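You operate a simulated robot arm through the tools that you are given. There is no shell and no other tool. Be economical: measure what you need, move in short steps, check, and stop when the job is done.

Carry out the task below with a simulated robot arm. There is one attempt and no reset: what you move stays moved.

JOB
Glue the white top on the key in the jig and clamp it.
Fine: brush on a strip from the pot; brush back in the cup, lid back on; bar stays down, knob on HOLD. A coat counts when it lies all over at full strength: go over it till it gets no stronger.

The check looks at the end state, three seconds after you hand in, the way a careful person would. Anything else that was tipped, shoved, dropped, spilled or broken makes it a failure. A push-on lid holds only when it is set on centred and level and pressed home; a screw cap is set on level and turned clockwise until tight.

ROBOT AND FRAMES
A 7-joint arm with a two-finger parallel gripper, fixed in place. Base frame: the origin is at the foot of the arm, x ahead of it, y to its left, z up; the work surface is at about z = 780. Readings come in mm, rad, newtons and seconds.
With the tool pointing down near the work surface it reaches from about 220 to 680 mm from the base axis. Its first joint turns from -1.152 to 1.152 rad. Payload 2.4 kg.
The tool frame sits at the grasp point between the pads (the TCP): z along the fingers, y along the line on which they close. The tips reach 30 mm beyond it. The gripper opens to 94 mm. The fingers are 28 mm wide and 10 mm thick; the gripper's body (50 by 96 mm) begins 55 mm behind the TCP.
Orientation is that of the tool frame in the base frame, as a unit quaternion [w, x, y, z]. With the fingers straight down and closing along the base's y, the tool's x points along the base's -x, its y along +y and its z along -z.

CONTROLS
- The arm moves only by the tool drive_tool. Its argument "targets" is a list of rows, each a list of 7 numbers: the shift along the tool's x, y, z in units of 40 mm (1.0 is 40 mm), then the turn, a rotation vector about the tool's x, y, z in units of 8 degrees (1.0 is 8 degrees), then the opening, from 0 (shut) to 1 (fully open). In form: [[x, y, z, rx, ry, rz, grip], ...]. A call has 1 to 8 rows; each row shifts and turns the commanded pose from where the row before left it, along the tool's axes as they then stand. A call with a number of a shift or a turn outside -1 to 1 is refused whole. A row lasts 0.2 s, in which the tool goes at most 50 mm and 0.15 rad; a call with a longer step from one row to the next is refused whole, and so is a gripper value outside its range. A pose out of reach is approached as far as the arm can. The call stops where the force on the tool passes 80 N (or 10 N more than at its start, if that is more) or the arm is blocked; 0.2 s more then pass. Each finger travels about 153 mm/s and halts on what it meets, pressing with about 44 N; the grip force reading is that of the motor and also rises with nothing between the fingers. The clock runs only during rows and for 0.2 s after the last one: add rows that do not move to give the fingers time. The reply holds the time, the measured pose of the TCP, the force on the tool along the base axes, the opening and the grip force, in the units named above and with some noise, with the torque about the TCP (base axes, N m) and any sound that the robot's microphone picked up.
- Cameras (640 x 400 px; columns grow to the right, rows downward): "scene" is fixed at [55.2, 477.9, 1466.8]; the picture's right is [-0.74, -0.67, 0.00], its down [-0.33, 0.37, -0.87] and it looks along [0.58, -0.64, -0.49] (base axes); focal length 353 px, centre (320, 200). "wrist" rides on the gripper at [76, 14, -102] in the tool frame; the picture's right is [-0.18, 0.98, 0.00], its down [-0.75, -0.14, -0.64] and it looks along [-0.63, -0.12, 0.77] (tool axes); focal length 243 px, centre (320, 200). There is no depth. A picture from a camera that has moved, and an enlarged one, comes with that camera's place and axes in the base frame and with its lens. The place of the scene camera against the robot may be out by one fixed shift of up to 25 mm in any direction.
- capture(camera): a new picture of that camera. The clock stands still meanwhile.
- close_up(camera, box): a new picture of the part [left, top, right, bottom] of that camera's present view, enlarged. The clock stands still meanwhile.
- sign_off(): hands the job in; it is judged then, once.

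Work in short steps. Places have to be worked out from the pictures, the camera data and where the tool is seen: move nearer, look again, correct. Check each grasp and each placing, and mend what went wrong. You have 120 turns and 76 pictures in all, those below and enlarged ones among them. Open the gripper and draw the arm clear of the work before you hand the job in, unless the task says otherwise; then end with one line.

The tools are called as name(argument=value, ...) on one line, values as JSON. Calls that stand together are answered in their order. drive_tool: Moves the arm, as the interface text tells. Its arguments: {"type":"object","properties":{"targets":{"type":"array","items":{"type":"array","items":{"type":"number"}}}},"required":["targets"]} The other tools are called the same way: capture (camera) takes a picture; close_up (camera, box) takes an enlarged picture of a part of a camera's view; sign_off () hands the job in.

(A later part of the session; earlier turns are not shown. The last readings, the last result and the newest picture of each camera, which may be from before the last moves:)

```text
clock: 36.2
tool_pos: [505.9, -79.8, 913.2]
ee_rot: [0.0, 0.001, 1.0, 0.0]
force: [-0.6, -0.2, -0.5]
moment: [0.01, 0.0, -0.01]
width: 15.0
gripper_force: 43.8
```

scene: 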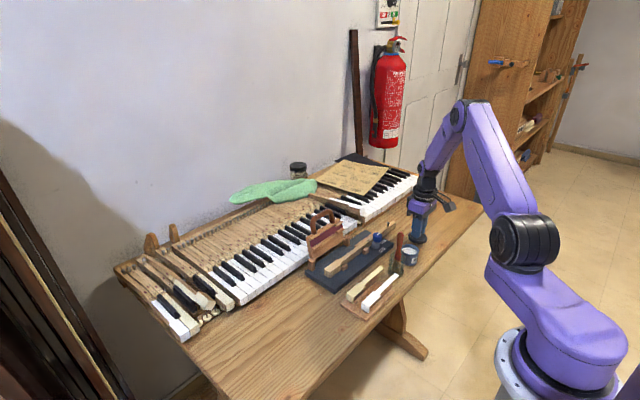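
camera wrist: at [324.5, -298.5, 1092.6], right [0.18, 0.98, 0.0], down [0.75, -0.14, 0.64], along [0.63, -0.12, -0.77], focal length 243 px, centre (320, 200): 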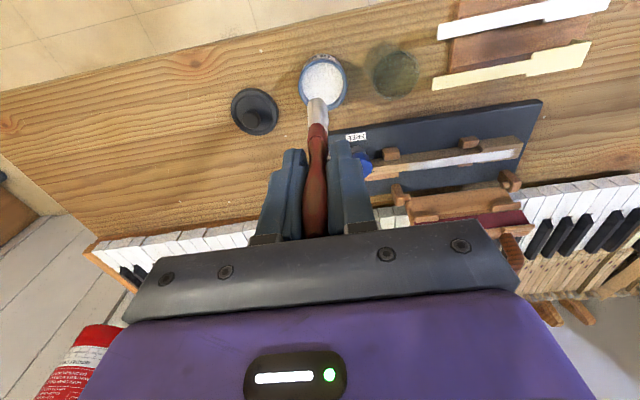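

Lower to contact and stroke back and forth along the −x side.

drive_tool(targets=[[0, 0, 0.12, 0, 0, 0, 0], [0, -0.5, 0, 0, 0, 0, 0], [0, -0.45, 0, 0, 0, 0, 0], [0, 0.5, 0, 0, 0, 0, 0], [0, 0.5, 0, 0, 0, 0, 0]])

close_up(camera="scene", box=[325, 230, 385, 280])

```text
clock: 37.4
tool_pos: [508.7, -79.8, 908.6]
ee_rot: [-0.001, 0.0, 1.0, 0.0]
force: [-0.4, 0.6, -0.5]
moment: [0.05, 0.01, -0.02]
width: 15.0
gripper_force: 44.3
```

```text
8.00 times, centred on (355, 255) of scene
camera zoom: at [55.2, 477.9, 1466.8], right [-0.74, -0.67, 0.0], down [-0.33, 0.37, -0.87], along [0.58, -0.65, -0.49], focal length 2822 px, centre (40, -240)
```

zoom: 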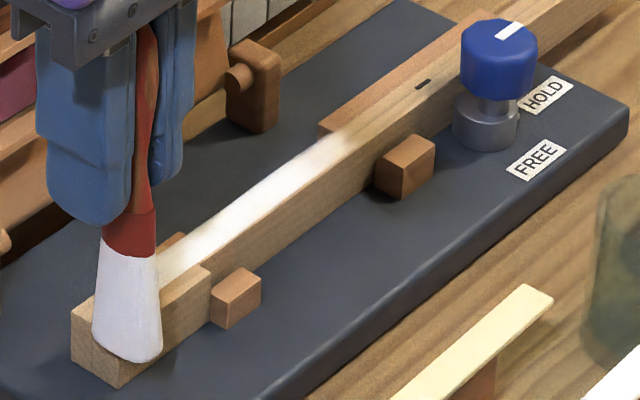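

No contact force here; lower a bit and check.

drive_tool(targets=[[-0.05, 0, 0.06, 0, 0, 0, 0], [0, 0, 0, 0, 0, 0, 0]])

close_up(camera="wrist", box=[240, 50, 380, 150])

```text
clock: 38.0
tool_pos: [508.6, -79.2, 908.1]
ee_rot: [-0.001, -0.001, 1.0, 0.0]
force: [-4.8, 0.8, 17.8]
moment: [0.02, 0.48, -0.04]
width: 14.9
gripper_force: 44.5
```

```text
4.00 times, centred on (310, 100) of wrist
camera zoom: at [433.8, -64.7, 1010.2], right [0.18, 0.98, 0.0], down [0.75, -0.14, 0.64], along [0.63, -0.12, -0.77], focal length 970 px, centre (360, 600)
```

zoom: 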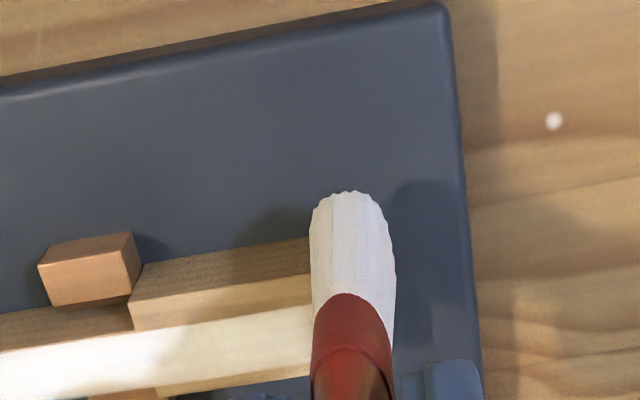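

Contact now (18 N). Stroke along the −x side twice at this depth.

drive_tool(targets=[[0, -0.5, 0.01, 0, 0, 0, 0], [0, -0.45, 0, 0, 0, 0, 0], [0, 0.5, 0, 0, 0, 0, 0], [0, 0.5, 0, 0, 0, 0, 0], [0, -0.5, 0, 0, 0, 0, 0], [0, -0.45, 0, 0, 0, 0, 0]])

close_up(camera="wrist", box=[280, 50, 420, 150])

```text
clock: 39.4
tool_pos: [509.8, -111.6, 907.0]
ee_rot: [0.001, -0.001, 1.0, -0.001]
force: [-0.2, 12.0, 33.8]
moment: [0.91, -0.13, -0.01]
width: 14.6
gripper_force: 44.0
```

```text
4.00 times, centred on (350, 100) of wrist
camera zoom: at [433.9, -97.0, 1009.2], right [0.18, 0.98, 0.0], down [0.75, -0.14, 0.64], along [0.63, -0.12, -0.77], focal length 970 px, centre (200, 600)
```

zoom: 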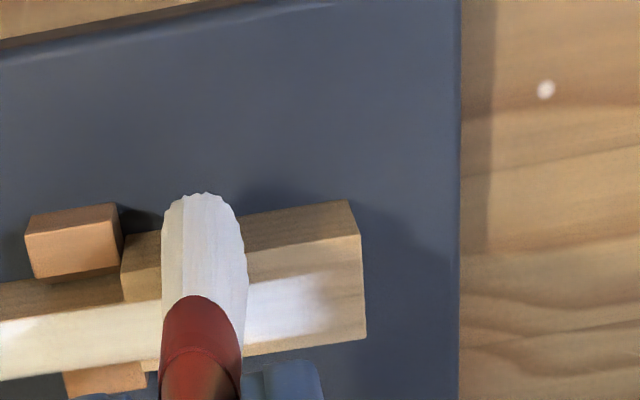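

The margin doesn't take glue even with firm contact there, so the coat area looks like a fixed central strip. I'll go over the full centre line several times, including both ends.

drive_tool(targets=[[-0.25, 0, -0.02, 0, 0, 0, 0], [0, 0.45, 0, 0, 0, 0, 0], [0, 0.45, 0, 0, 0, 0, 0], [0, -0.4, 0, 0, 0, 0, 0], [0, -0.4, 0, 0, 0, 0, 0], [0, -0.4, 0, 0, 0, 0, 0], [0, -0.4, 0, 0, 0, 0, 0], [0, -0.4, 0, 0, 0, 0, 0]])

drive_tool(targets=[[0, -0.4, 0, 0, 0, 0, 0], [0, -0.4, 0, 0, 0, 0, 0], [0, -0.4, 0, 0, 0, 0, 0], [0, -0.25, 0, 0, 0, 0, 0], [0, 0.4, 0, 0, 0, 0, 0], [0, 0.4, 0, 0, 0, 0, 0], [0, 0.4, 0, 0, 0, 0, 0], [0, 0.4, 0, 0, 0, 0, 0]])

drive_tool(targets=[[0, 0.4, 0, 0, 0, 0, 0], [0, 0.4, 0, 0, 0, 0, 0], [0, 0.4, 0, 0, 0, 0, 0], [0, 0.4, 0, 0, 0, 0, 0], [0, 0.3, 0, 0, 0, 0, 0], [0, 0, -1, 0, 0, 0, 0], [0, -0.9, 0, 0, 0, 0, 0], [0, -0.9, 0, 0, 0, 0, 0]])

close_up(camera="wrist", box=[220, 40, 440, 180])

close_up(camera="scene", box=[325, 230, 385, 280])

```text
clock: 41.2
tool_pos: [519.5, -156.7, 907.4]
ee_rot: [-0.001, 0.001, 1.0, 0.0]
force: [-0.5, 0.5, -0.7]
moment: [-0.02, -0.02, 0.0]
width: 15.3
gripper_force: 43.9
```

```text
clock: 43.0
tool_pos: [520.5, -153.5, 907.4]
ee_rot: [0.002, 0.002, 1.0, -0.001]
force: [-0.1, -8.8, 25.6]
moment: [-0.77, 0.15, 0.07]
width: 15.0
gripper_force: 44.1
```

```text
clock: 44.8
tool_pos: [517.1, -148.4, 946.0]
ee_rot: [-0.001, 0.0, 1.0, 0.0]
force: [1.3, 0.0, 0.2]
moment: [-0.02, -0.03, -0.01]
width: 15.1
gripper_force: 43.9
```

```text
2.86 times, centred on (330, 110) of wrist
camera zoom: at [443.4, -133.0, 1048.8], right [0.18, 0.98, 0.0], down [0.75, -0.14, 0.64], along [0.63, -0.12, -0.77], focal length 693 px, centre (291, 457)
```

zoom: 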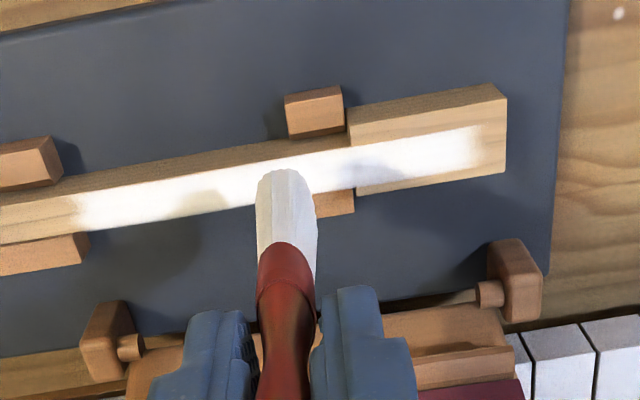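

```text
8.00 times, centred on (355, 255) of scene
camera zoom: at [55.2, 477.9, 1466.8], right [-0.74, -0.67, 0.0], down [-0.33, 0.37, -0.87], along [0.58, -0.64, -0.49], focal length 2822 px, centre (40, -240)
```

zoom: 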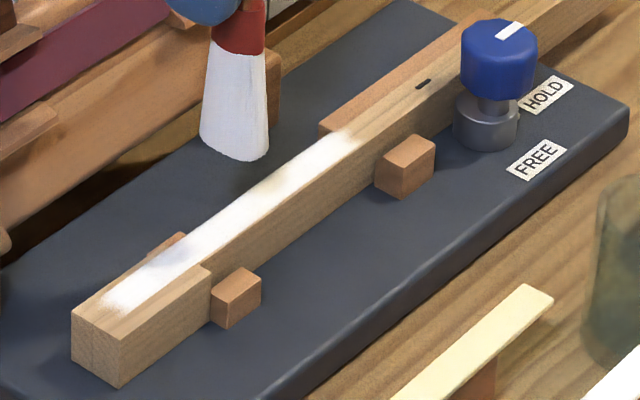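

The strip area is fixed and now bright white end to end, with faint duller patches (shadow or thin spots). One more dip and full pass to confirm it gets no stronger.

drive_tool(targets=[[0, 0, -1, 0, 0, 0, 0], [0.6, -0.81, 0, 0, 0, 0, 0], [0.6, -0.81, 0, 0, 0, 0, 0], [0.6, -0.81, 0, 0, 0, 0, 0], [0.6, -0.81, 0, 0, 0, 0, 0], [0.6, -0.81, 0, 0, 0, 0, 0]])

drive_tool(targets=[[0, 0, 1, 0, 0, 0, 0], [0, 0, 1, 0, 0, 0, 0], [0, 0, 0.42, 0, 0, 0, 0], [0, 0, 0, 0, 0, 0, 0], [0, 0, 0, 0, 0, 0, 0]])

```text
clock: 46.2
tool_pos: [397.6, -311.4, 986.7]
ee_rot: [0.0, 0.0, 1.0, 0.0]
force: [0.5, 0.2, 0.3]
moment: [0.0, 0.01, 0.05]
width: 15.1
gripper_force: 44.1
```

```text
clock: 47.4
tool_pos: [399.7, -308.5, 890.3]
ee_rot: [0.0, 0.0, 1.0, 0.001]
force: [-0.3, -0.5, 0.0]
moment: [0.01, 0.01, -0.03]
width: 15.0
gripper_force: 44.3
```

Not quite in contact; a little deeper, then lift and return.

drive_tool(targets=[[0, 0, 0.06, 0, 0, 0, 0], [0, 0, 0.03, 0, 0, 0, 0], [0, 0, 0, 0, 0, 0, 0]])

drive_tool(targets=[[0, 0, -0.5, 0, 0, 0, 0], [0, 0, -1, 0, 0, 0, 0], [0, 0, -1, 0, 0, 0, 0]])

drive_tool(targets=[[-0.5, 0.96, 0, 0, 0, 0, 0], [-0.5, 0.96, 0, 0, 0, 0, 0], [-0.5, 0.96, 0, 0, 0, 0, 0], [-0.5, 0.96, 0, 0, 0, 0, 0], [-0.5, 0.96, 0, 0, 0, 0, 0], [-0.5, 0.96, 0, 0, 0, 0, 0], [0, 0, 0.9, 0, 0, 0, 0], [0, 0, 0.8, 0, 0, 0, 0]])

```text
clock: 48.2
tool_pos: [401.2, -309.3, 886.8]
ee_rot: [0.003, 0.0, 1.0, -0.002]
force: [-2.3, 4.6, 34.7]
moment: [0.38, 0.29, 0.0]
width: 15.0
gripper_force: 44.1
```

```text
clock: 49.0
tool_pos: [400.9, -310.9, 988.0]
ee_rot: [0.0, 0.0, 1.0, 0.0]
force: [0.4, 0.5, -0.4]
moment: [0.02, 0.03, 0.01]
width: 15.3
gripper_force: 43.9
```

```text
clock: 50.8
tool_pos: [518.8, -77.9, 916.6]
ee_rot: [-0.001, 0.0, 1.0, 0.001]
force: [0.6, 0.9, 0.6]
moment: [0.04, -0.03, 0.02]
width: 15.0
gripper_force: 44.4
```

Lower to contact.

drive_tool(targets=[[0, 0, 0.15, 0, 0, 0, 0], [0, 0, 0.12, 0, 0, 0, 0]])

```text
clock: 51.4
tool_pos: [519.0, -78.3, 906.1]
ee_rot: [-0.001, 0.0, 1.0, 0.0]
force: [-0.5, -0.4, 0.0]
moment: [-0.01, -0.02, 0.01]
width: 14.9
gripper_force: 44.0
```

drive_tool(targets=[[0, 0, 0.05, 0, 0, 0, 0], [0, 0, 0.03, 0, 0, 0, 0]])

```text
clock: 52.0
tool_pos: [519.1, -80.8, 906.1]
ee_rot: [0.0, 0.0, 1.0, 0.0]
force: [-6.0, 2.3, 27.7]
moment: [0.14, 0.61, -0.04]
width: 15.1
gripper_force: 44.0
```

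Contact (28 N). Full-length passes there and back.

drive_tool(targets=[[0, -0.4, 0, 0, 0, 0, 0], [0, -0.4, 0, 0, 0, 0, 0], [0, -0.4, 0, 0, 0, 0, 0], [0, -0.4, 0, 0, 0, 0, 0], [0, -0.4, 0, 0, 0, 0, 0], [0, -0.4, 0, 0, 0, 0, 0], [0, -0.4, 0, 0, 0, 0, 0], [0, -0.4, 0, 0, 0, 0, 0]])

drive_tool(targets=[[0, -0.25, 0, 0, 0, 0, 0], [0, 0.4, 0, 0, 0, 0, 0], [0, 0.4, 0, 0, 0, 0, 0], [0, 0.4, 0, 0, 0, 0, 0], [0, 0.4, 0, 0, 0, 0, 0], [0, 0.4, 0, 0, 0, 0, 0], [0, 0.4, 0, 0, 0, 0, 0], [0, 0.4, 0, 0, 0, 0, 0]])

drive_tool(targets=[[0, 0.4, 0, 0, 0, 0, 0], [0, 0.25, 0, 0, 0, 0, 0], [0, 0, -1, 0, 0, 0, 0], [0, 0, -1, 0, 0, 0, 0], [1, 0, 0, 0, 0, 0, 0], [1, 0, 0, 0, 0, 0, 0]])

close_up(camera="scene", box=[325, 230, 385, 280])

capture(camera="wrist")

```text
clock: 53.8
tool_pos: [519.3, -209.0, 902.8]
ee_rot: [0.0, 0.001, 1.0, 0.0]
force: [-0.5, 0.3, 1.6]
moment: [0.05, 0.04, -0.03]
width: 15.1
gripper_force: 43.8
```

```text
clock: 55.6
tool_pos: [519.3, -106.2, 904.1]
ee_rot: [0.0, 0.0, 1.0, 0.0]
force: [0.3, 1.2, 0.9]
moment: [-0.01, -0.01, -0.03]
width: 15.1
gripper_force: 44.0
```

```text
clock: 57.0
tool_pos: [438.8, -80.3, 983.7]
ee_rot: [0.0, 0.0, 1.0, 0.0]
force: [-0.6, 0.5, -0.1]
moment: [0.02, -0.01, -0.03]
width: 15.1
gripper_force: 44.0
```

```text
8.00 times, centred on (355, 255) of scene
camera zoom: at [55.2, 477.9, 1466.8], right [-0.74, -0.67, 0.0], down [-0.33, 0.37, -0.87], along [0.58, -0.64, -0.49], focal length 2822 px, centre (40, -240)
```

zoom: 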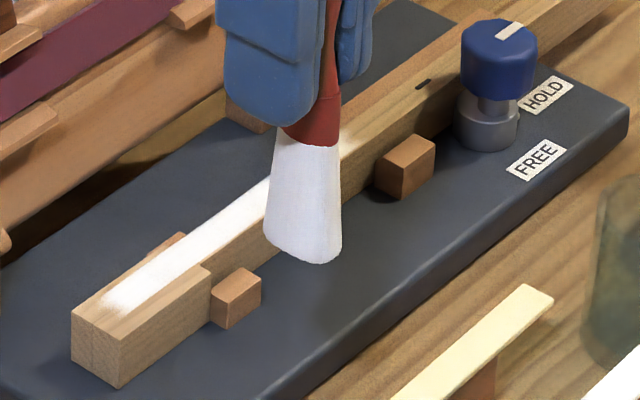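

```text
30 pictures are left
camera wrist: at [363.2, -65.5, 1086.0], right [0.18, 0.98, 0.0], down [0.75, -0.14, 0.64], along [0.63, -0.12, -0.77], focal length 243 px, centre (320, 200)
```

wrist: 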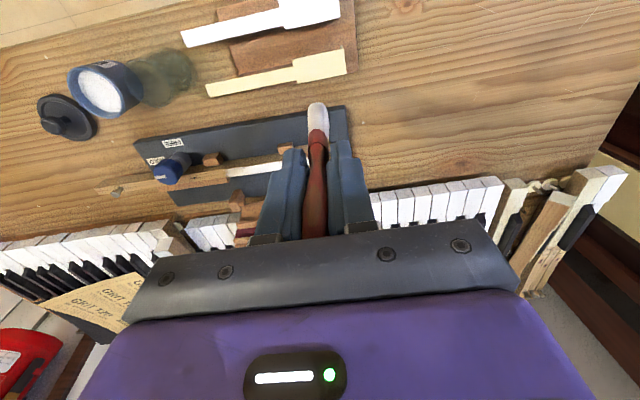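

Coat on the head and mid is uniformly bright. Now bring the brush above the cup.

drive_tool(targets=[[0.25, -0.9, 0, 0, 0, 0, 0], [0.25, -0.9, 0, 0, 0, 0, 0], [0.25, -0.9, 0, 0, 0, 0, 0], [0.22, -0.9, 0, 0, 0, 0, 0], [0, -0.38, 0, 0, 0, 0, 0]])

close_up(camera="wrist", box=[230, 40, 450, 200])

close_up(camera="scene", box=[325, 210, 435, 290])

```text
clock: 58.2
tool_pos: [401.9, -238.2, 985.6]
ee_rot: [0.0, 0.001, 1.0, 0.0]
force: [0.9, 0.2, -0.2]
moment: [-0.01, 0.02, 0.03]
width: 15.1
gripper_force: 44.3
```

```text
2.50 times, centred on (340, 120) of wrist
camera zoom: at [326.0, -223.7, 1087.9], right [0.18, 0.98, 0.0], down [0.75, -0.14, 0.64], along [0.63, -0.12, -0.77], focal length 606 px, centre (270, 400)
```

zoom: 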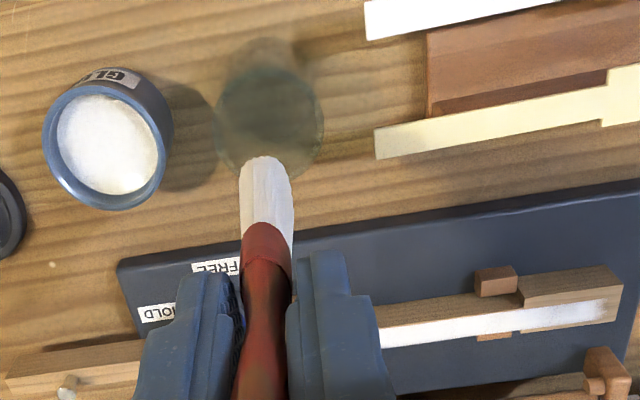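

```text
5.00 times, centred on (380, 250) of scene
camera zoom: at [55.2, 477.9, 1466.8], right [-0.74, -0.67, 0.0], down [-0.33, 0.37, -0.87], along [0.58, -0.64, -0.49], focal length 1764 px, centre (20, -50)
```

zoom: 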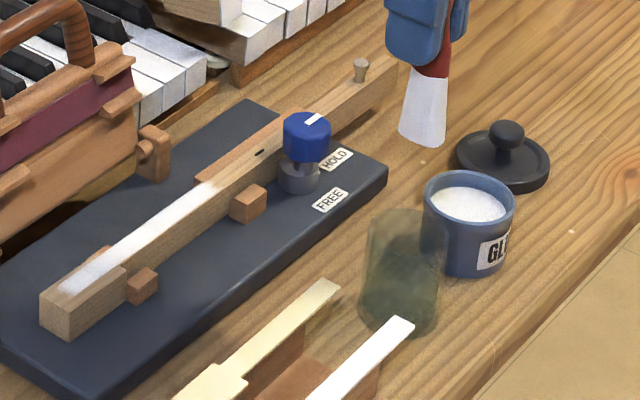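

Cup is beneath (centre ≈ (395,−238)). Shift 4 mm toward −x and lower.

drive_tool(targets=[[0.1, 0, 0.8, 0, 0, 0, 0], [0, 0, 0.8, 0, 0, 0, 0], [0, 0, 0.5, 0, 0, 0, 0], [0, 0, 0.2, 0, 0, 0, 0]])

drive_tool(targets=[[0, 0, 0.1, 0, 0, 0, 0], [0, 0, 0.04, 0, 0, 0, 0]])

```text
clock: 59.2
tool_pos: [396.9, -239.0, 893.4]
ee_rot: [0.0, 0.0, 1.0, -0.001]
force: [0.2, 0.3, 0.4]
moment: [0.03, 0.01, 0.04]
width: 14.9
gripper_force: 43.6
```

```text
clock: 59.8
tool_pos: [396.8, -240.4, 887.9]
ee_rot: [0.0, 0.001, 1.0, 0.0]
force: [-0.3, -0.3, -0.2]
moment: [0.04, 0.0, 0.03]
width: 15.3
gripper_force: 44.0
```

drive_tool(targets=[[0, 0, 0.05, 0, 0, 0, 0], [0, 0, 0.04, 0, 0, 0, 0]])

close_up(camera="scene", box=[365, 210, 435, 280])

```text
clock: 60.4
tool_pos: [397.0, -237.3, 882.2]
ee_rot: [0.0, 0.0, 1.0, 0.0]
force: [0.1, -0.5, -0.1]
moment: [0.01, 0.02, -0.01]
width: 15.1
gripper_force: 44.6
```

```text
5.71 times, centred on (400, 245) of scene
camera zoom: at [55.2, 477.9, 1466.8], right [-0.74, -0.67, 0.0], down [-0.33, 0.37, -0.87], along [0.58, -0.64, -0.49], focal length 2016 px, centre (-137, -57)
```

zoom: 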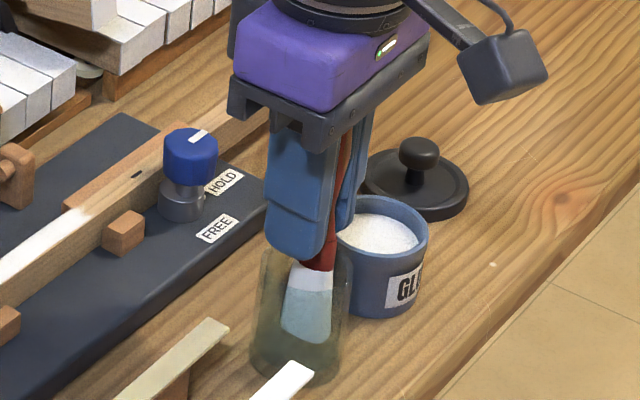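

Bristles still a few mm above the cup floor. Continue down gently.

drive_tool(targets=[[0, 0, 0.05, 0, 0, 0, 0], [0, 0, 0.05, 0, 0, 0, 0]])

drive_tool(targets=[[0, 0, 0.04, 0, 0, 0, 0], [0, 0, 0.04, 0, 0, 0, 0]])

```text
clock: 61.0
tool_pos: [396.2, -238.9, 879.4]
ee_rot: [0.0, 0.001, 1.0, -0.001]
force: [1.4, 0.2, -0.3]
moment: [0.02, -0.01, 0.0]
width: 15.0
gripper_force: 44.5
```

```text
clock: 61.6
tool_pos: [396.0, -239.9, 876.0]
ee_rot: [0.001, -0.001, 1.0, -0.001]
force: [0.4, -0.6, -0.1]
moment: [-0.03, 0.01, 0.01]
width: 15.1
gripper_force: 44.0
```

drive_tool(targets=[[0, 0, 0.04, 0, 0, 0, 0], [0, 0, 0.02, 0, 0, 0, 0]])

close_up(camera="scene", box=[375, 225, 425, 280])

```text
clock: 62.2
tool_pos: [395.4, -239.8, 872.1]
ee_rot: [0.0, 0.0, 1.0, 0.0]
force: [0.1, 0.4, 0.0]
moment: [0.02, 0.01, 0.0]
width: 14.8
gripper_force: 43.3
```

```text
7.27 times, centred on (400, 252) of scene
camera zoom: at [55.2, 477.9, 1466.8], right [-0.74, -0.67, 0.0], down [-0.33, 0.37, -0.87], along [0.58, -0.64, -0.49], focal length 2565 px, centre (-262, -182)
```

zoom: 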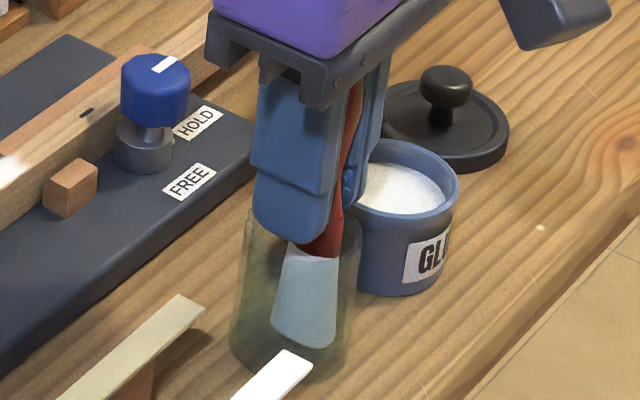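

Bristles are at about the floor and fingertips are close to the rim. Raise 2 mm, release gently and retreat upward.

drive_tool(targets=[[0, 0, -0.06, 0, 0, 0, 0], [0, 0, 0, 0, 0, 0, 0.22], [0, 0, 0, 0, 0, 0, 0.3], [0, 0, -0.3, 0, 0, 0, 0.4], [0, 0, -1, 0, 0, 0, 0.4], [0, 0, -1, 0, 0, 0, 0.4]])

close_up(camera="scene", box=[325, 210, 435, 290])

```text
clock: 63.6
tool_pos: [397.6, -239.0, 968.7]
ee_rot: [0.0, 0.0, 1.0, 0.0]
force: [-0.5, 0.0, 0.8]
moment: [0.03, 0.04, 0.03]
width: 37.7
gripper_force: 0.0
```

```text
5.00 times, centred on (380, 250) of scene
camera zoom: at [55.2, 477.9, 1466.8], right [-0.74, -0.67, 0.0], down [-0.33, 0.37, -0.87], along [0.58, -0.64, -0.49], focal length 1764 px, centre (20, -50)
```

zoom: 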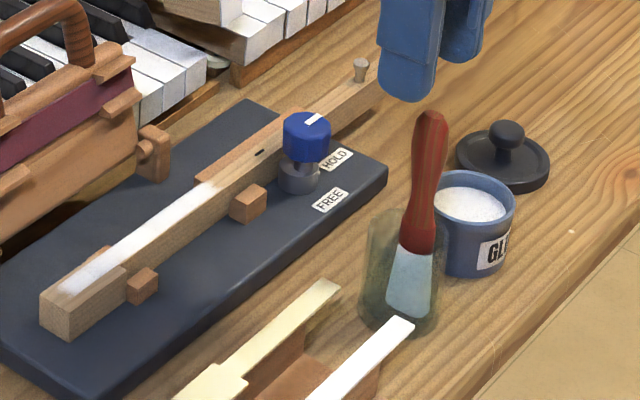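

Brush stands in its cup. Now go to the lid.

drive_tool(targets=[[-0.12, -0.85, 0, 0, 0, 0, 0.4], [-0.12, -0.85, 0, 0, 0, 0, 0.4], [-0.12, -0.85, 0, 0, 0, 0, 0.4], [-0.12, -0.85, 0, 0, 0, 0, 0.4], [-0.09, -0.66, 0, 0, 0, 0, 0.4], [0, 0, 1, 0, 0, 0, 0.4], [0, 0, 1, 0, 0, 0, 0.4]])

capture(camera="wrist")

```text
clock: 65.2
tool_pos: [422.5, -403.3, 889.9]
ee_rot: [0.0, 0.0, 1.0, 0.0]
force: [-0.2, 0.6, -0.1]
moment: [-0.01, 0.02, -0.02]
width: 37.3
gripper_force: 0.1
```

```text
24 pictures are left
camera wrist: at [346.8, -387.5, 992.3], right [0.18, 0.98, 0.0], down [0.75, -0.14, 0.64], along [0.63, -0.12, -0.77], focal length 243 px, centre (320, 200)
```

wrist: 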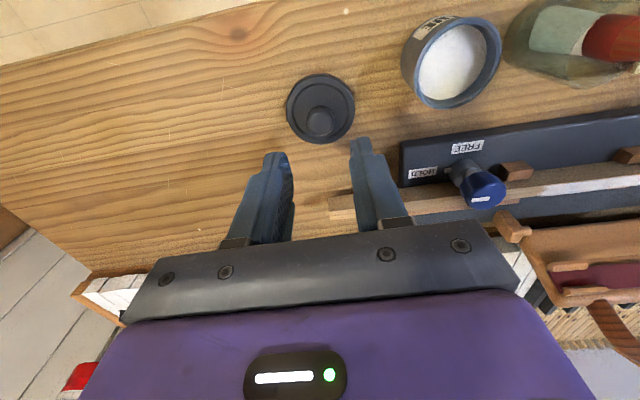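

Lid handle aligned. Descend, grip, lift.

drive_tool(targets=[[0.03, 0.03, 0.8, 0, 0, 0, 0.4], [0, 0, 0.8, 0, 0, 0, 0.4], [0, 0, 0.08, 0, 0, 0, 0.4]])

drive_tool(targets=[[0, 0, 0, 0, 0, 0, 0.1], [0, 0, 0, 0, 0, 0, 0], [0, 0, 0, 0, 0, 0, 0]])

drive_tool(targets=[[0, 0, -0.5, 0, 0, 0, 0], [0, 0, -0.8, 0, 0, 0, 0], [0, 0, -0.8, 0, 0, 0, 0]])

```text
clock: 66.0
tool_pos: [421.2, -400.5, 820.2]
ee_rot: [0.0, 0.0, 1.0, 0.0]
force: [0.6, -0.8, 0.7]
moment: [0.0, 0.02, -0.01]
width: 37.6
gripper_force: 0.1
```

```text
clock: 66.8
tool_pos: [419.8, -400.5, 820.4]
ee_rot: [0.0, 0.0, 1.0, 0.001]
force: [0.0, 0.2, -0.1]
moment: [0.01, -0.01, -0.01]
width: 17.9
gripper_force: 44.2
```

```text
clock: 67.6
tool_pos: [420.9, -402.3, 907.3]
ee_rot: [0.001, 0.0, 1.0, 0.001]
force: [-0.2, -0.4, -0.1]
moment: [-0.01, -0.03, -0.04]
width: 17.7
gripper_force: 44.4
```

Lid in hand (17.8 mm). Move back by (−24, +90) over the pot and lower close to the rim.

drive_tool(targets=[[0.2, 0.75, 0, 0, 0, 0, 0], [0.2, 0.75, 0, 0, 0, 0, 0], [0.2, 0.75, 0, 0, 0, 0, 0], [0, 0, 0.6, 0, 0, 0, 0], [0, 0, 0.2, 0, 0, 0, 0], [0, 0, 0, 0, 0, 0, 0]])

close_up(camera="wrist", box=[260, 90, 380, 190])

close_up(camera="scene", box=[380, 210, 440, 270])

```text
clock: 69.0
tool_pos: [393.0, -313.0, 873.4]
ee_rot: [0.0, -0.001, 1.0, 0.0]
force: [-0.1, 0.3, -0.4]
moment: [0.02, -0.02, 0.0]
width: 17.8
gripper_force: 44.2
```

```text
4.00 times, centred on (320, 140) of wrist
camera zoom: at [318.6, -297.4, 976.6], right [0.18, 0.98, 0.0], down [0.75, -0.14, 0.64], along [0.63, -0.12, -0.77], focal length 970 px, centre (320, 440)
```

zoom: 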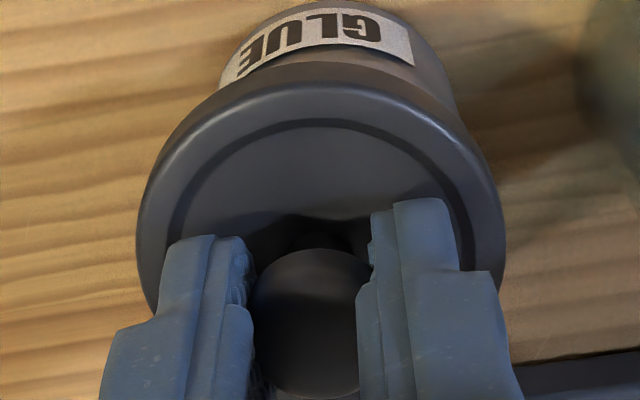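

```text
6.67 times, centred on (410, 240) of scene
camera zoom: at [55.2, 477.9, 1466.8], right [-0.74, -0.67, 0.0], down [-0.33, 0.37, -0.87], along [0.58, -0.64, -0.49], focal length 2352 px, centre (-280, -67)
```

zoom: 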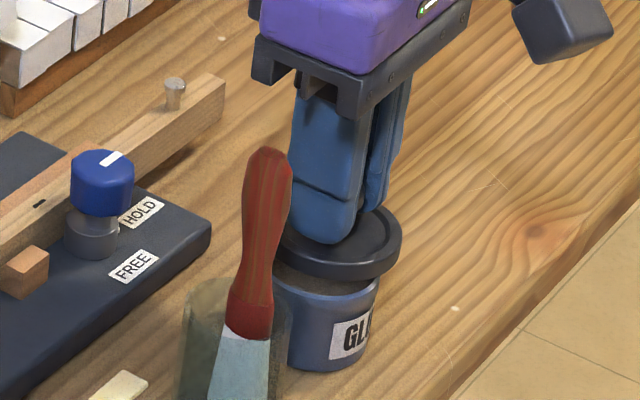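

Lid seems ~5 mm off toward −x/−y relative to the pot. Take repeat readings and correct partially.

drive_tool(targets=[[-0.08, 0.05, 0, 0, 0, 0, 0]])

drive_tool(targets=[[0, 0, 0, 0, 0, 0, 0]])

close_up(camera="scene", box=[390, 220, 440, 270])

```text
clock: 69.4
tool_pos: [396.2, -309.5, 873.4]
ee_rot: [0.0, 0.0, 1.0, 0.0]
force: [0.1, 0.0, 0.1]
moment: [0.04, -0.01, 0.02]
width: 17.8
gripper_force: 44.5
```

```text
clock: 69.8
tool_pos: [396.0, -308.7, 872.8]
ee_rot: [0.0, 0.0, 1.0, 0.0]
force: [-0.2, 1.0, 0.1]
moment: [0.0, -0.01, 0.0]
width: 17.7
gripper_force: 43.4
```

```text
8.00 times, centred on (415, 245) of scene
camera zoom: at [55.2, 477.9, 1466.8], right [-0.74, -0.67, 0.0], down [-0.33, 0.37, -0.87], along [0.58, -0.64, -0.49], focal length 2822 px, centre (-440, -160)
```

zoom: 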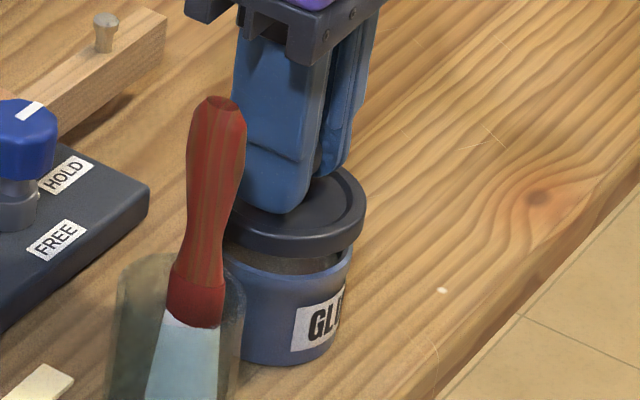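

Compared with the just-lifted picture, alignment is within ~1 mm. Tiny back-correction and press down.

drive_tool(targets=[[0.01, -0.02, 0.2, 0, 0, 0, 0], [0, 0, 0.1, 0, 0, 0, 0]])

drive_tool(targets=[[0, 0, 0.06, 0, 0, 0, 0], [0, 0, 0.04, 0, 0, 0, 0]])

```text
clock: 70.4
tool_pos: [397.1, -308.9, 861.4]
ee_rot: [0.0, 0.0, 1.0, 0.0]
force: [0.1, 0.4, -0.4]
moment: [-0.01, -0.01, -0.03]
width: 17.8
gripper_force: 43.8
```

```text
clock: 71.0
tool_pos: [396.8, -308.9, 856.9]
ee_rot: [0.0, -0.001, 1.0, 0.001]
force: [0.1, 0.7, 0.5]
moment: [0.0, 0.01, -0.01]
width: 17.3
gripper_force: 44.1
```

drive_tool(targets=[[0, 0, 0.05, 0, 0, 0, 0], [0, 0, 0.05, 0, 0, 0, 0]])

```text
clock: 71.6
tool_pos: [396.6, -310.3, 856.3]
ee_rot: [0.001, 0.0, 1.0, -0.001]
force: [-17.1, 5.3, 53.2]
moment: [0.14, 0.43, 0.03]
width: 17.4
gripper_force: 44.2
heard: snap
```

Snap heard — lid home. Release, rise, and check.

drive_tool(targets=[[0, 0, -0.08, 0, 0, 0, 0], [0, 0, 0, 0, 0, 0, 0.35], [0, 0, 0, 0, 0, 0, 0.4], [0, 0, -0.8, 0, 0, 0, 0.4], [0, 0, -1, 0, 0, 0, 0.4], [0, 0, -1, 0, 0, 0, 0.4]])

close_up(camera="scene", box=[335, 215, 445, 315])

```text
clock: 73.0
tool_pos: [396.1, -309.5, 970.7]
ee_rot: [0.0, -0.001, 1.0, 0.0]
force: [0.2, -0.1, 0.3]
moment: [0.0, -0.02, 0.0]
width: 37.8
gripper_force: 0.0
```

```text
4.00 times, centred on (390, 265) of scene
camera zoom: at [55.2, 477.9, 1466.8], right [-0.74, -0.67, 0.0], down [-0.33, 0.37, -0.87], along [0.58, -0.64, -0.49], focal length 1411 px, centre (40, -60)
```

zoom: 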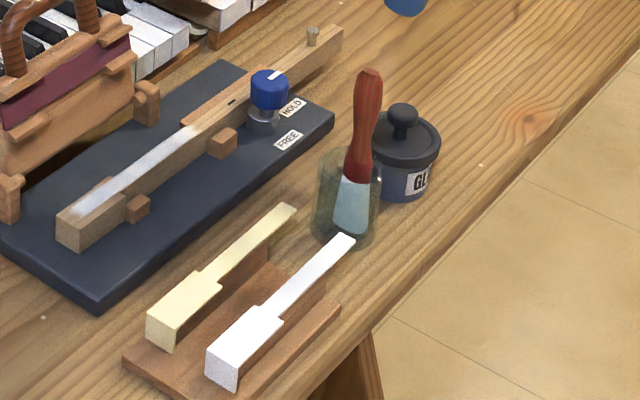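

Lid seated level. The white top must be gripped across x, so rotate the gripper 90° (camera to the +y side).

drive_tool(targets=[[0, 0, 0, 0, 0, 0.9375, 0.4], [0, 0, 0, 0, 0, 0.9375, 0.4], [0, 0, 0, 0, 0, 0.9375, 0.4], [0, 0, 0, 0, 0, 0.9375, 0.4], [0, 0, 0, 0, 0, 0.9375, 0.4], [0, 0, 0, 0, 0, 0.9375, 0.4]])

drive_tool(targets=[[0, 0, 0, 0, 0, 0.9375, 0.4], [0, 0, 0, 0, 0, 0.9375, 0.4], [0, 0, 0, 0, 0, 0.9375, 0.4], [0, 0, 0, 0, 0, 0.9375, 0.4], [0, 0, 0, 0, 0, 0.9375, 0.4], [0, 0, 0, 0, 0, 0.9375, 0.4]])

```text
clock: 74.4
tool_pos: [398.7, -309.8, 967.8]
ee_rot: [0.0, 0.384, 0.923, 0.0]
force: [-0.4, -0.6, -0.3]
moment: [0.01, 0.01, 0.0]
width: 37.2
gripper_force: 0.1
```

```text
clock: 75.8
tool_pos: [396.8, -308.2, 967.7]
ee_rot: [0.0, 0.708, 0.706, 0.0]
force: [-0.3, -0.3, -0.1]
moment: [-0.02, 0.01, 0.01]
width: 37.8
gripper_force: 0.1
```

Now fly to above the white top's head (~(367,−84)).

drive_tool(targets=[[0.94, -0.125, 0, 0, 0, 0, 0.4], [0.94, -0.125, 0, 0, 0, 0, 0.4], [0.94, -0.125, 0, 0, 0, 0, 0.4], [0.94, -0.125, 0, 0, 0, 0, 0.4], [0.94, -0.125, 0, 0, 0, 0, 0.5], [0.93, -0.125, 0, 0, 0, 0, 0.5]])

capture(camera="wrist")

```text
clock: 77.2
tool_pos: [367.8, -83.1, 968.5]
ee_rot: [0.0, 0.708, 0.706, 0.0]
force: [-1.1, 0.2, 0.5]
moment: [0.01, -0.02, -0.04]
width: 47.1
gripper_force: 0.0
```

```text
19 pictures are left
camera wrist: at [382.4, -7.2, 1071.7], right [0.98, -0.18, 0.0], down [-0.14, -0.75, 0.64], along [-0.12, -0.63, -0.77], focal length 243 px, centre (320, 200)
```

wrist: 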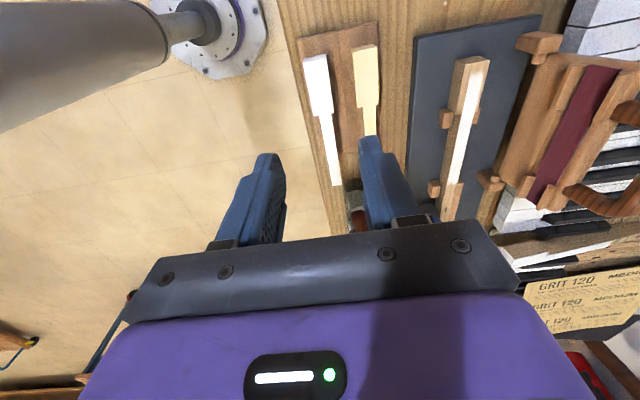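

White top: x≈369, front edge y≈−48, tail end ≈−196. I'll tilt the gripper 3° (top toward −x) for later clearance to the raised bar, and descend partway over the head.

drive_tool(targets=[[0, 0, 0, -0.4, 0, 0, 0.5], [0.02, -0.07, 0.9, 0, 0, 0, 0.5], [0, -0.07, 0.9, 0, 0, 0, 0.5], [0, 0, 0.65, 0, 0, 0, 0.5]])

capture(camera="wrist")

```text
clock: 78.2
tool_pos: [368.0, -83.0, 871.0]
ee_rot: [0.021, 0.707, 0.707, 0.019]
force: [-1.4, 1.2, -0.3]
moment: [0.0, 0.01, -0.01]
width: 47.0
gripper_force: 0.1
```

```text
18 pictures are left
camera wrist: at [378.9, -5.6, 973.6], right [0.98, -0.18, 0.06], down [-0.18, -0.75, 0.63], along [-0.08, -0.63, -0.77], focal length 243 px, centre (320, 200)
```

wrist: 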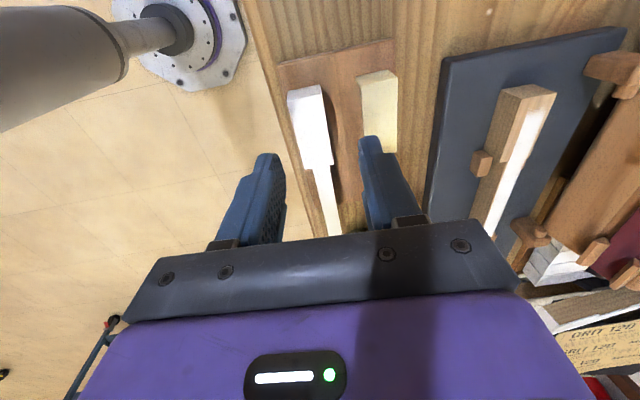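

Sheet is ~4 mm to −x of the tool axis. Correct and descend further, then look.

drive_tool(targets=[[0, -0.13, 0.4, 0, 0, 0, 0.45], [0, 0, 0.15, 0, 0, 0, 0.45]])

close_up(camera="wrist", box=[240, 80, 400, 200])

close_up(camera="scene", box=[340, 250, 410, 310])

```text
clock: 78.8
tool_pos: [364.2, -83.7, 847.6]
ee_rot: [0.02, 0.707, 0.706, 0.02]
force: [-0.2, 0.2, -0.6]
moment: [0.01, 0.01, 0.0]
width: 42.4
gripper_force: 0.2
```

```text
3.33 times, centred on (320, 140) of wrist
camera zoom: at [373.6, -7.1, 951.0], right [0.98, -0.18, 0.06], down [-0.18, -0.75, 0.63], along [-0.07, -0.63, -0.77], focal length 809 px, centre (320, 400)
```

zoom: 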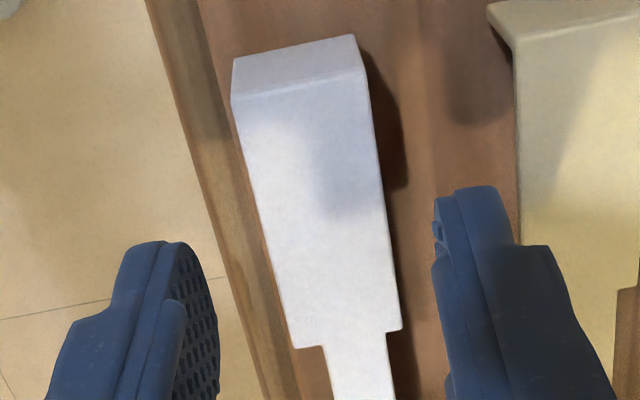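

```text
6.67 times, centred on (375, 280) of scene
camera zoom: at [55.2, 477.9, 1466.8], right [-0.74, -0.67, 0.0], down [-0.33, 0.37, -0.87], along [0.58, -0.64, -0.49], focal length 2352 px, centre (-47, -333)
```

zoom: 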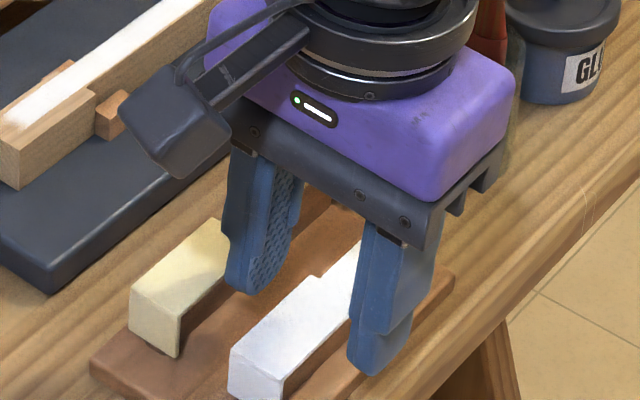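

Fingers straddle the head, sheet z≈822. Lower 5 mm, then close gently.

drive_tool(targets=[[0.05, 0.04, 0.14, 0, 0, 0, 0.45], [0, 0, 0, 0, 0, 0, 0.3], [0, 0, 0, 0, 0, 0, 0.2], [0, 0, 0, 0, 0, 0, 0.2]])

close_up(camera="wrist", box=[240, 80, 400, 200])

```text
clock: 79.8
tool_pos: [365.3, -80.4, 841.3]
ee_rot: [0.019, 0.707, 0.706, 0.02]
force: [-0.3, 0.7, -0.8]
moment: [-0.03, 0.02, -0.01]
width: 19.9
gripper_force: 43.8
```

```text
3.33 times, centred on (320, 140) of wrist
camera zoom: at [375.6, -4.5, 945.1], right [0.98, -0.18, 0.06], down [-0.18, -0.75, 0.63], along [-0.08, -0.63, -0.77], focal length 809 px, centre (320, 400)
```

zoom: 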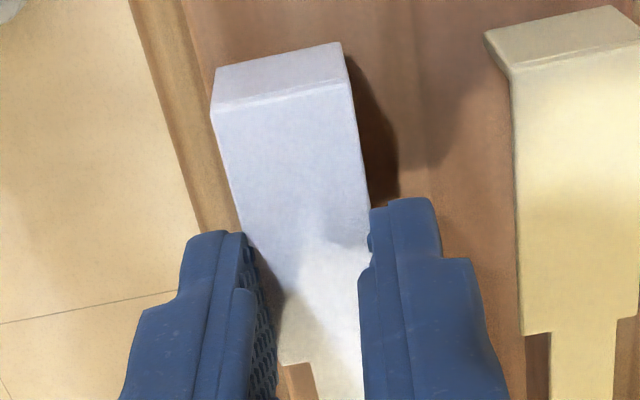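

Fingers touch at 19.9 mm. Command full grip and lift slightly to test.

drive_tool(targets=[[0, 0, 0, 0, 0, 0, 0.0], [0, 0, 0, 0, 0, 0, 0.0], [0, 0, -0.3, 0, 0, 0, 0.0], [0, 0, -0.5, 0, 0, 0, 0.0], [0, 0, 0, 0, 0, 0, 0.0]])

close_up(camera="scene", box=[330, 230, 420, 310])

close_up(camera="wrist", box=[240, 80, 400, 200])

```text
clock: 81.0
tool_pos: [365.6, -81.3, 872.8]
ee_rot: [0.02, 0.707, 0.707, 0.02]
force: [-0.3, 0.0, 0.6]
moment: [0.0, 0.03, -0.01]
width: 19.9
gripper_force: 44.6
```

```text
5.00 times, centred on (375, 270) of scene
camera zoom: at [55.2, 477.9, 1466.8], right [-0.74, -0.67, 0.0], down [-0.33, 0.37, -0.87], along [0.58, -0.64, -0.49], focal length 1764 px, centre (45, -150)
```

zoom: 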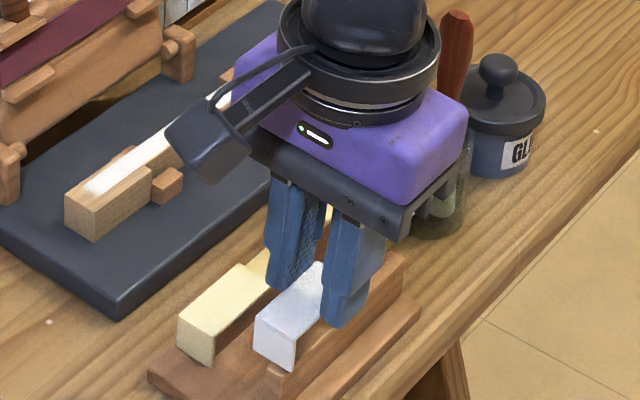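

```text
3.33 times, centred on (320, 140) of wrist
camera zoom: at [375.1, -4.9, 977.9], right [0.98, -0.18, 0.06], down [-0.18, -0.75, 0.63], along [-0.08, -0.63, -0.77], focal length 809 px, centre (320, 400)
```

zoom: 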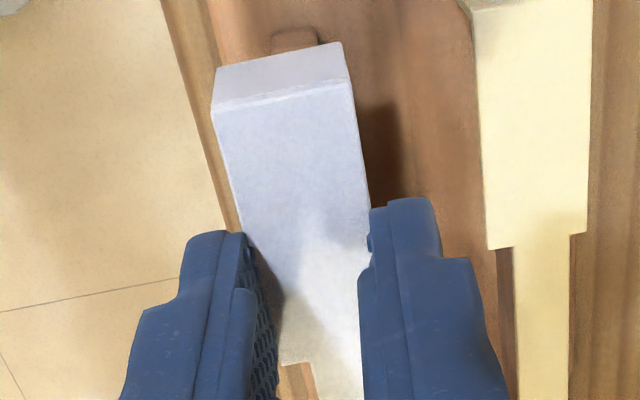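

The white top is held level and moved with the gripper. Lift more and carry it over toward the key, stopping short to look.

drive_tool(targets=[[0, 0, -0.8, 0, 0, 0, 0], [-0.1, 0.9, 0, 0, 0, 0, 0], [-0.2, 0.9, 0, 0, 0, 0, 0], [-0.2, 0.9, 0, 0, 0, 0, 0], [-0.2, 0.9, 0, 0, 0, 0, 0]])

capture(camera="wrist")

```text
clock: 82.2
tool_pos: [506.6, -109.6, 911.2]
ee_rot: [0.018, 0.707, 0.707, 0.019]
force: [-1.1, 0.1, -0.6]
moment: [0.01, 0.0, 0.03]
width: 19.9
gripper_force: 44.7
```

```text
12 pictures are left
camera wrist: at [516.1, -33.1, 1015.3], right [0.98, -0.18, 0.05], down [-0.18, -0.75, 0.63], along [-0.08, -0.63, -0.77], focal length 243 px, centre (320, 200)
```

wrist: 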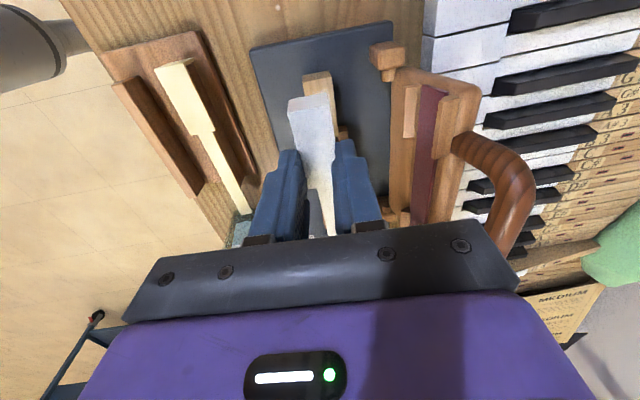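

Zoom in on the sheet/key front relation.

close_up(camera="wrist", box=[270, 60, 370, 130])

```text
5.71 times, centred on (320, 95) of wrist
camera zoom: at [516.1, -33.1, 1015.3], right [0.98, -0.18, 0.05], down [-0.18, -0.75, 0.63], along [-0.08, -0.63, -0.77], focal length 1386 px, centre (320, 800)
```

zoom: 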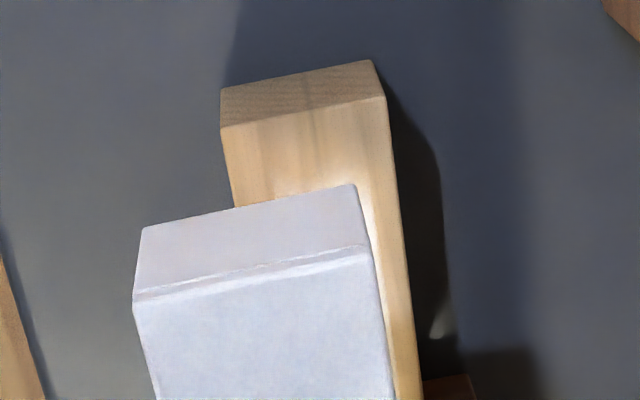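

Estimates: sheet needs about +7.5 mm in x and +1 mm in y, and ~55 mm straight down. Do most of that and look again.

drive_tool(targets=[[0.03, 0.187, 0, 0, 0, 0, 0], [0, -0.03, 0.5, 0, 0, 0, 0], [0, -0.03, 0.5, 0, 0, 0, 0], [0, 0, 0, 0, 0, 0, 0]])

close_up(camera="wrist", box=[270, 60, 370, 130])

```text
clock: 83.2
tool_pos: [512.4, -109.0, 872.9]
ee_rot: [0.02, 0.706, 0.707, 0.02]
force: [-0.1, -0.1, 0.6]
moment: [-0.02, 0.0, -0.02]
width: 19.9
gripper_force: 43.7
```

```text
5.71 times, centred on (320, 95) of wrist
camera zoom: at [522.2, -32.8, 977.4], right [0.98, -0.18, 0.06], down [-0.18, -0.75, 0.63], along [-0.07, -0.63, -0.77], focal length 1386 px, centre (320, 800)
```

zoom: 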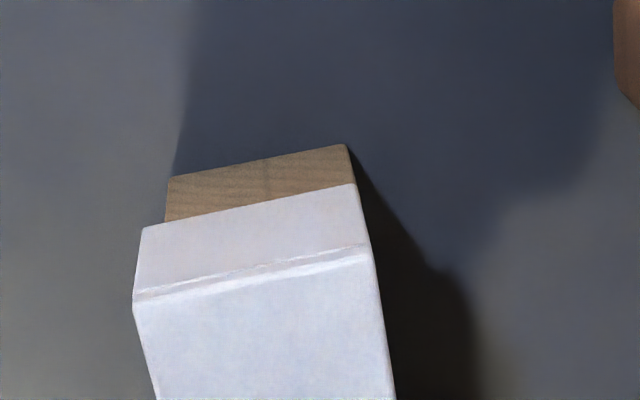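

Sheet front is ~2.4 mm ahead of the key face, x is ~1.5 mm short, ~20 mm to go. Correct and lower 14 mm, then look.

drive_tool(targets=[[0.02, 0.04, 0, 0, 0, 0, 0], [0, -0.01, 0.18, 0, 0, 0, 0], [0, -0.01, 0.17, 0, 0, 0, 0], [0, 0, 0, 0, 0, 0, 0]])

close_up(camera="wrist", box=[260, 60, 380, 150])

```text
clock: 84.2
tool_pos: [514.1, -108.6, 860.1]
ee_rot: [0.019, 0.707, 0.707, 0.02]
force: [-0.3, -0.6, 0.4]
moment: [0.02, 0.0, 0.01]
width: 20.2
gripper_force: 44.7
```

```text
4.44 times, centred on (320, 105) of wrist
camera zoom: at [523.9, -31.1, 963.9], right [0.98, -0.18, 0.06], down [-0.18, -0.75, 0.63], along [-0.07, -0.63, -0.77], focal length 1078 px, centre (320, 622)
```

zoom: 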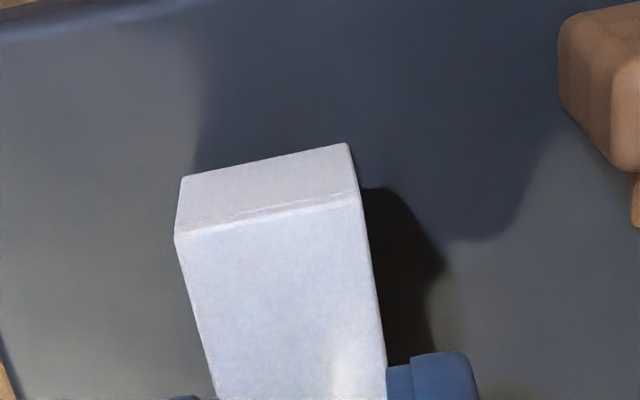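

Key is fully hidden under the sheet, as expected. Lower in small steps watching force.

drive_tool(targets=[[0, 0, 0.05, 0, 0, 0, 0], [0, 0, 0.05, 0, 0, 0, 0]])

drive_tool(targets=[[0, 0, 0.05, 0, 0, 0, 0], [0, 0, 0.0, 0, 0, 0, 0]])

```text
clock: 84.8
tool_pos: [515.1, -106.6, 855.6]
ee_rot: [0.02, 0.707, 0.707, 0.021]
force: [-1.0, 0.1, -0.7]
moment: [0.01, -0.01, 0.0]
width: 19.7
gripper_force: 43.9
```

```text
clock: 85.4
tool_pos: [515.1, -107.1, 854.9]
ee_rot: [0.02, 0.707, 0.707, 0.02]
force: [0.3, 0.0, -0.9]
moment: [-0.02, -0.02, 0.01]
width: 20.0
gripper_force: 43.6
```

drive_tool(targets=[[0, 0, 0.05, 0, 0, 0, 0], [0, 0, 0.0, 0, 0, 0, 0]])

drive_tool(targets=[[0, 0, 0.05, 0, 0, 0, 0], [0, 0, 0.0, 0, 0, 0, 0]])

close_up(camera="scene", box=[320, 220, 390, 280])

```text
clock: 86.0
tool_pos: [513.5, -107.5, 851.9]
ee_rot: [0.019, 0.707, 0.706, 0.02]
force: [-1.0, 0.6, 0.1]
moment: [0.01, -0.01, 0.03]
width: 19.9
gripper_force: 43.9
```

```text
clock: 86.6
tool_pos: [514.0, -106.0, 849.3]
ee_rot: [0.019, 0.707, 0.707, 0.02]
force: [-4.5, 1.3, 12.4]
moment: [-0.02, 0.3, -0.11]
width: 20.1
gripper_force: 43.7
```

```text
6.67 times, centred on (355, 250) of scene
camera zoom: at [54.9, 477.9, 1466.8], right [-0.74, -0.67, 0.0], down [-0.33, 0.37, -0.87], along [0.58, -0.65, -0.49], focal length 2352 px, centre (87, -133)
```

zoom: 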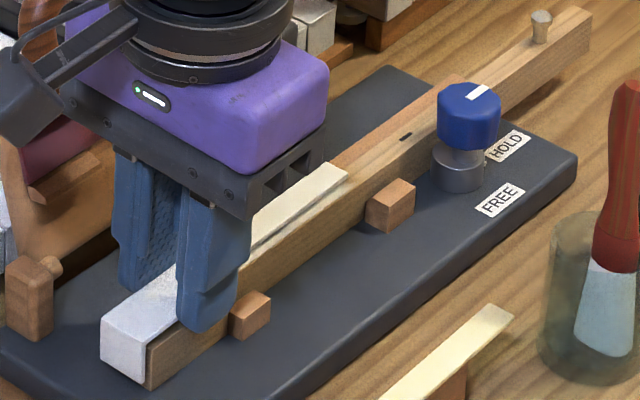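

The top is down on the key with the lip over its front (12 N). Release and lift clear, then inspect.

drive_tool(targets=[[0, 0, -0.02, 0, 0, 0, 0.25], [0, 0, 0, 0, 0, 0, 0.33], [0, 0, -0.4, 0, 0, 0, 0.33], [0, 0, -0.9, 0, 0, 0, 0.33], [0, -0.5, -0.8, 0, 0, 0, 0.33], [0, -0.9, 0, 0, 0, 0, 0.33], [0, -0.9, 0, 0, 0, 0, 0.33]])

close_up(camera="scene", box=[325, 230, 385, 280])

```text
clock: 88.2
tool_pos: [416.6, -106.5, 932.8]
ee_rot: [0.02, 0.707, 0.707, 0.02]
force: [-1.7, 0.4, -0.7]
moment: [0.01, 0.0, -0.01]
width: 31.1
gripper_force: 0.1
```

```text
8.00 times, centred on (355, 255) of scene
camera zoom: at [55.2, 477.9, 1466.8], right [-0.74, -0.67, 0.0], down [-0.33, 0.37, -0.87], along [0.58, -0.64, -0.49], focal length 2822 px, centre (40, -240)
```

zoom: 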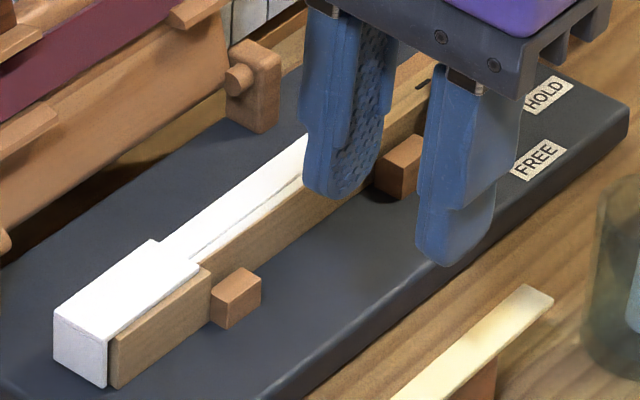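

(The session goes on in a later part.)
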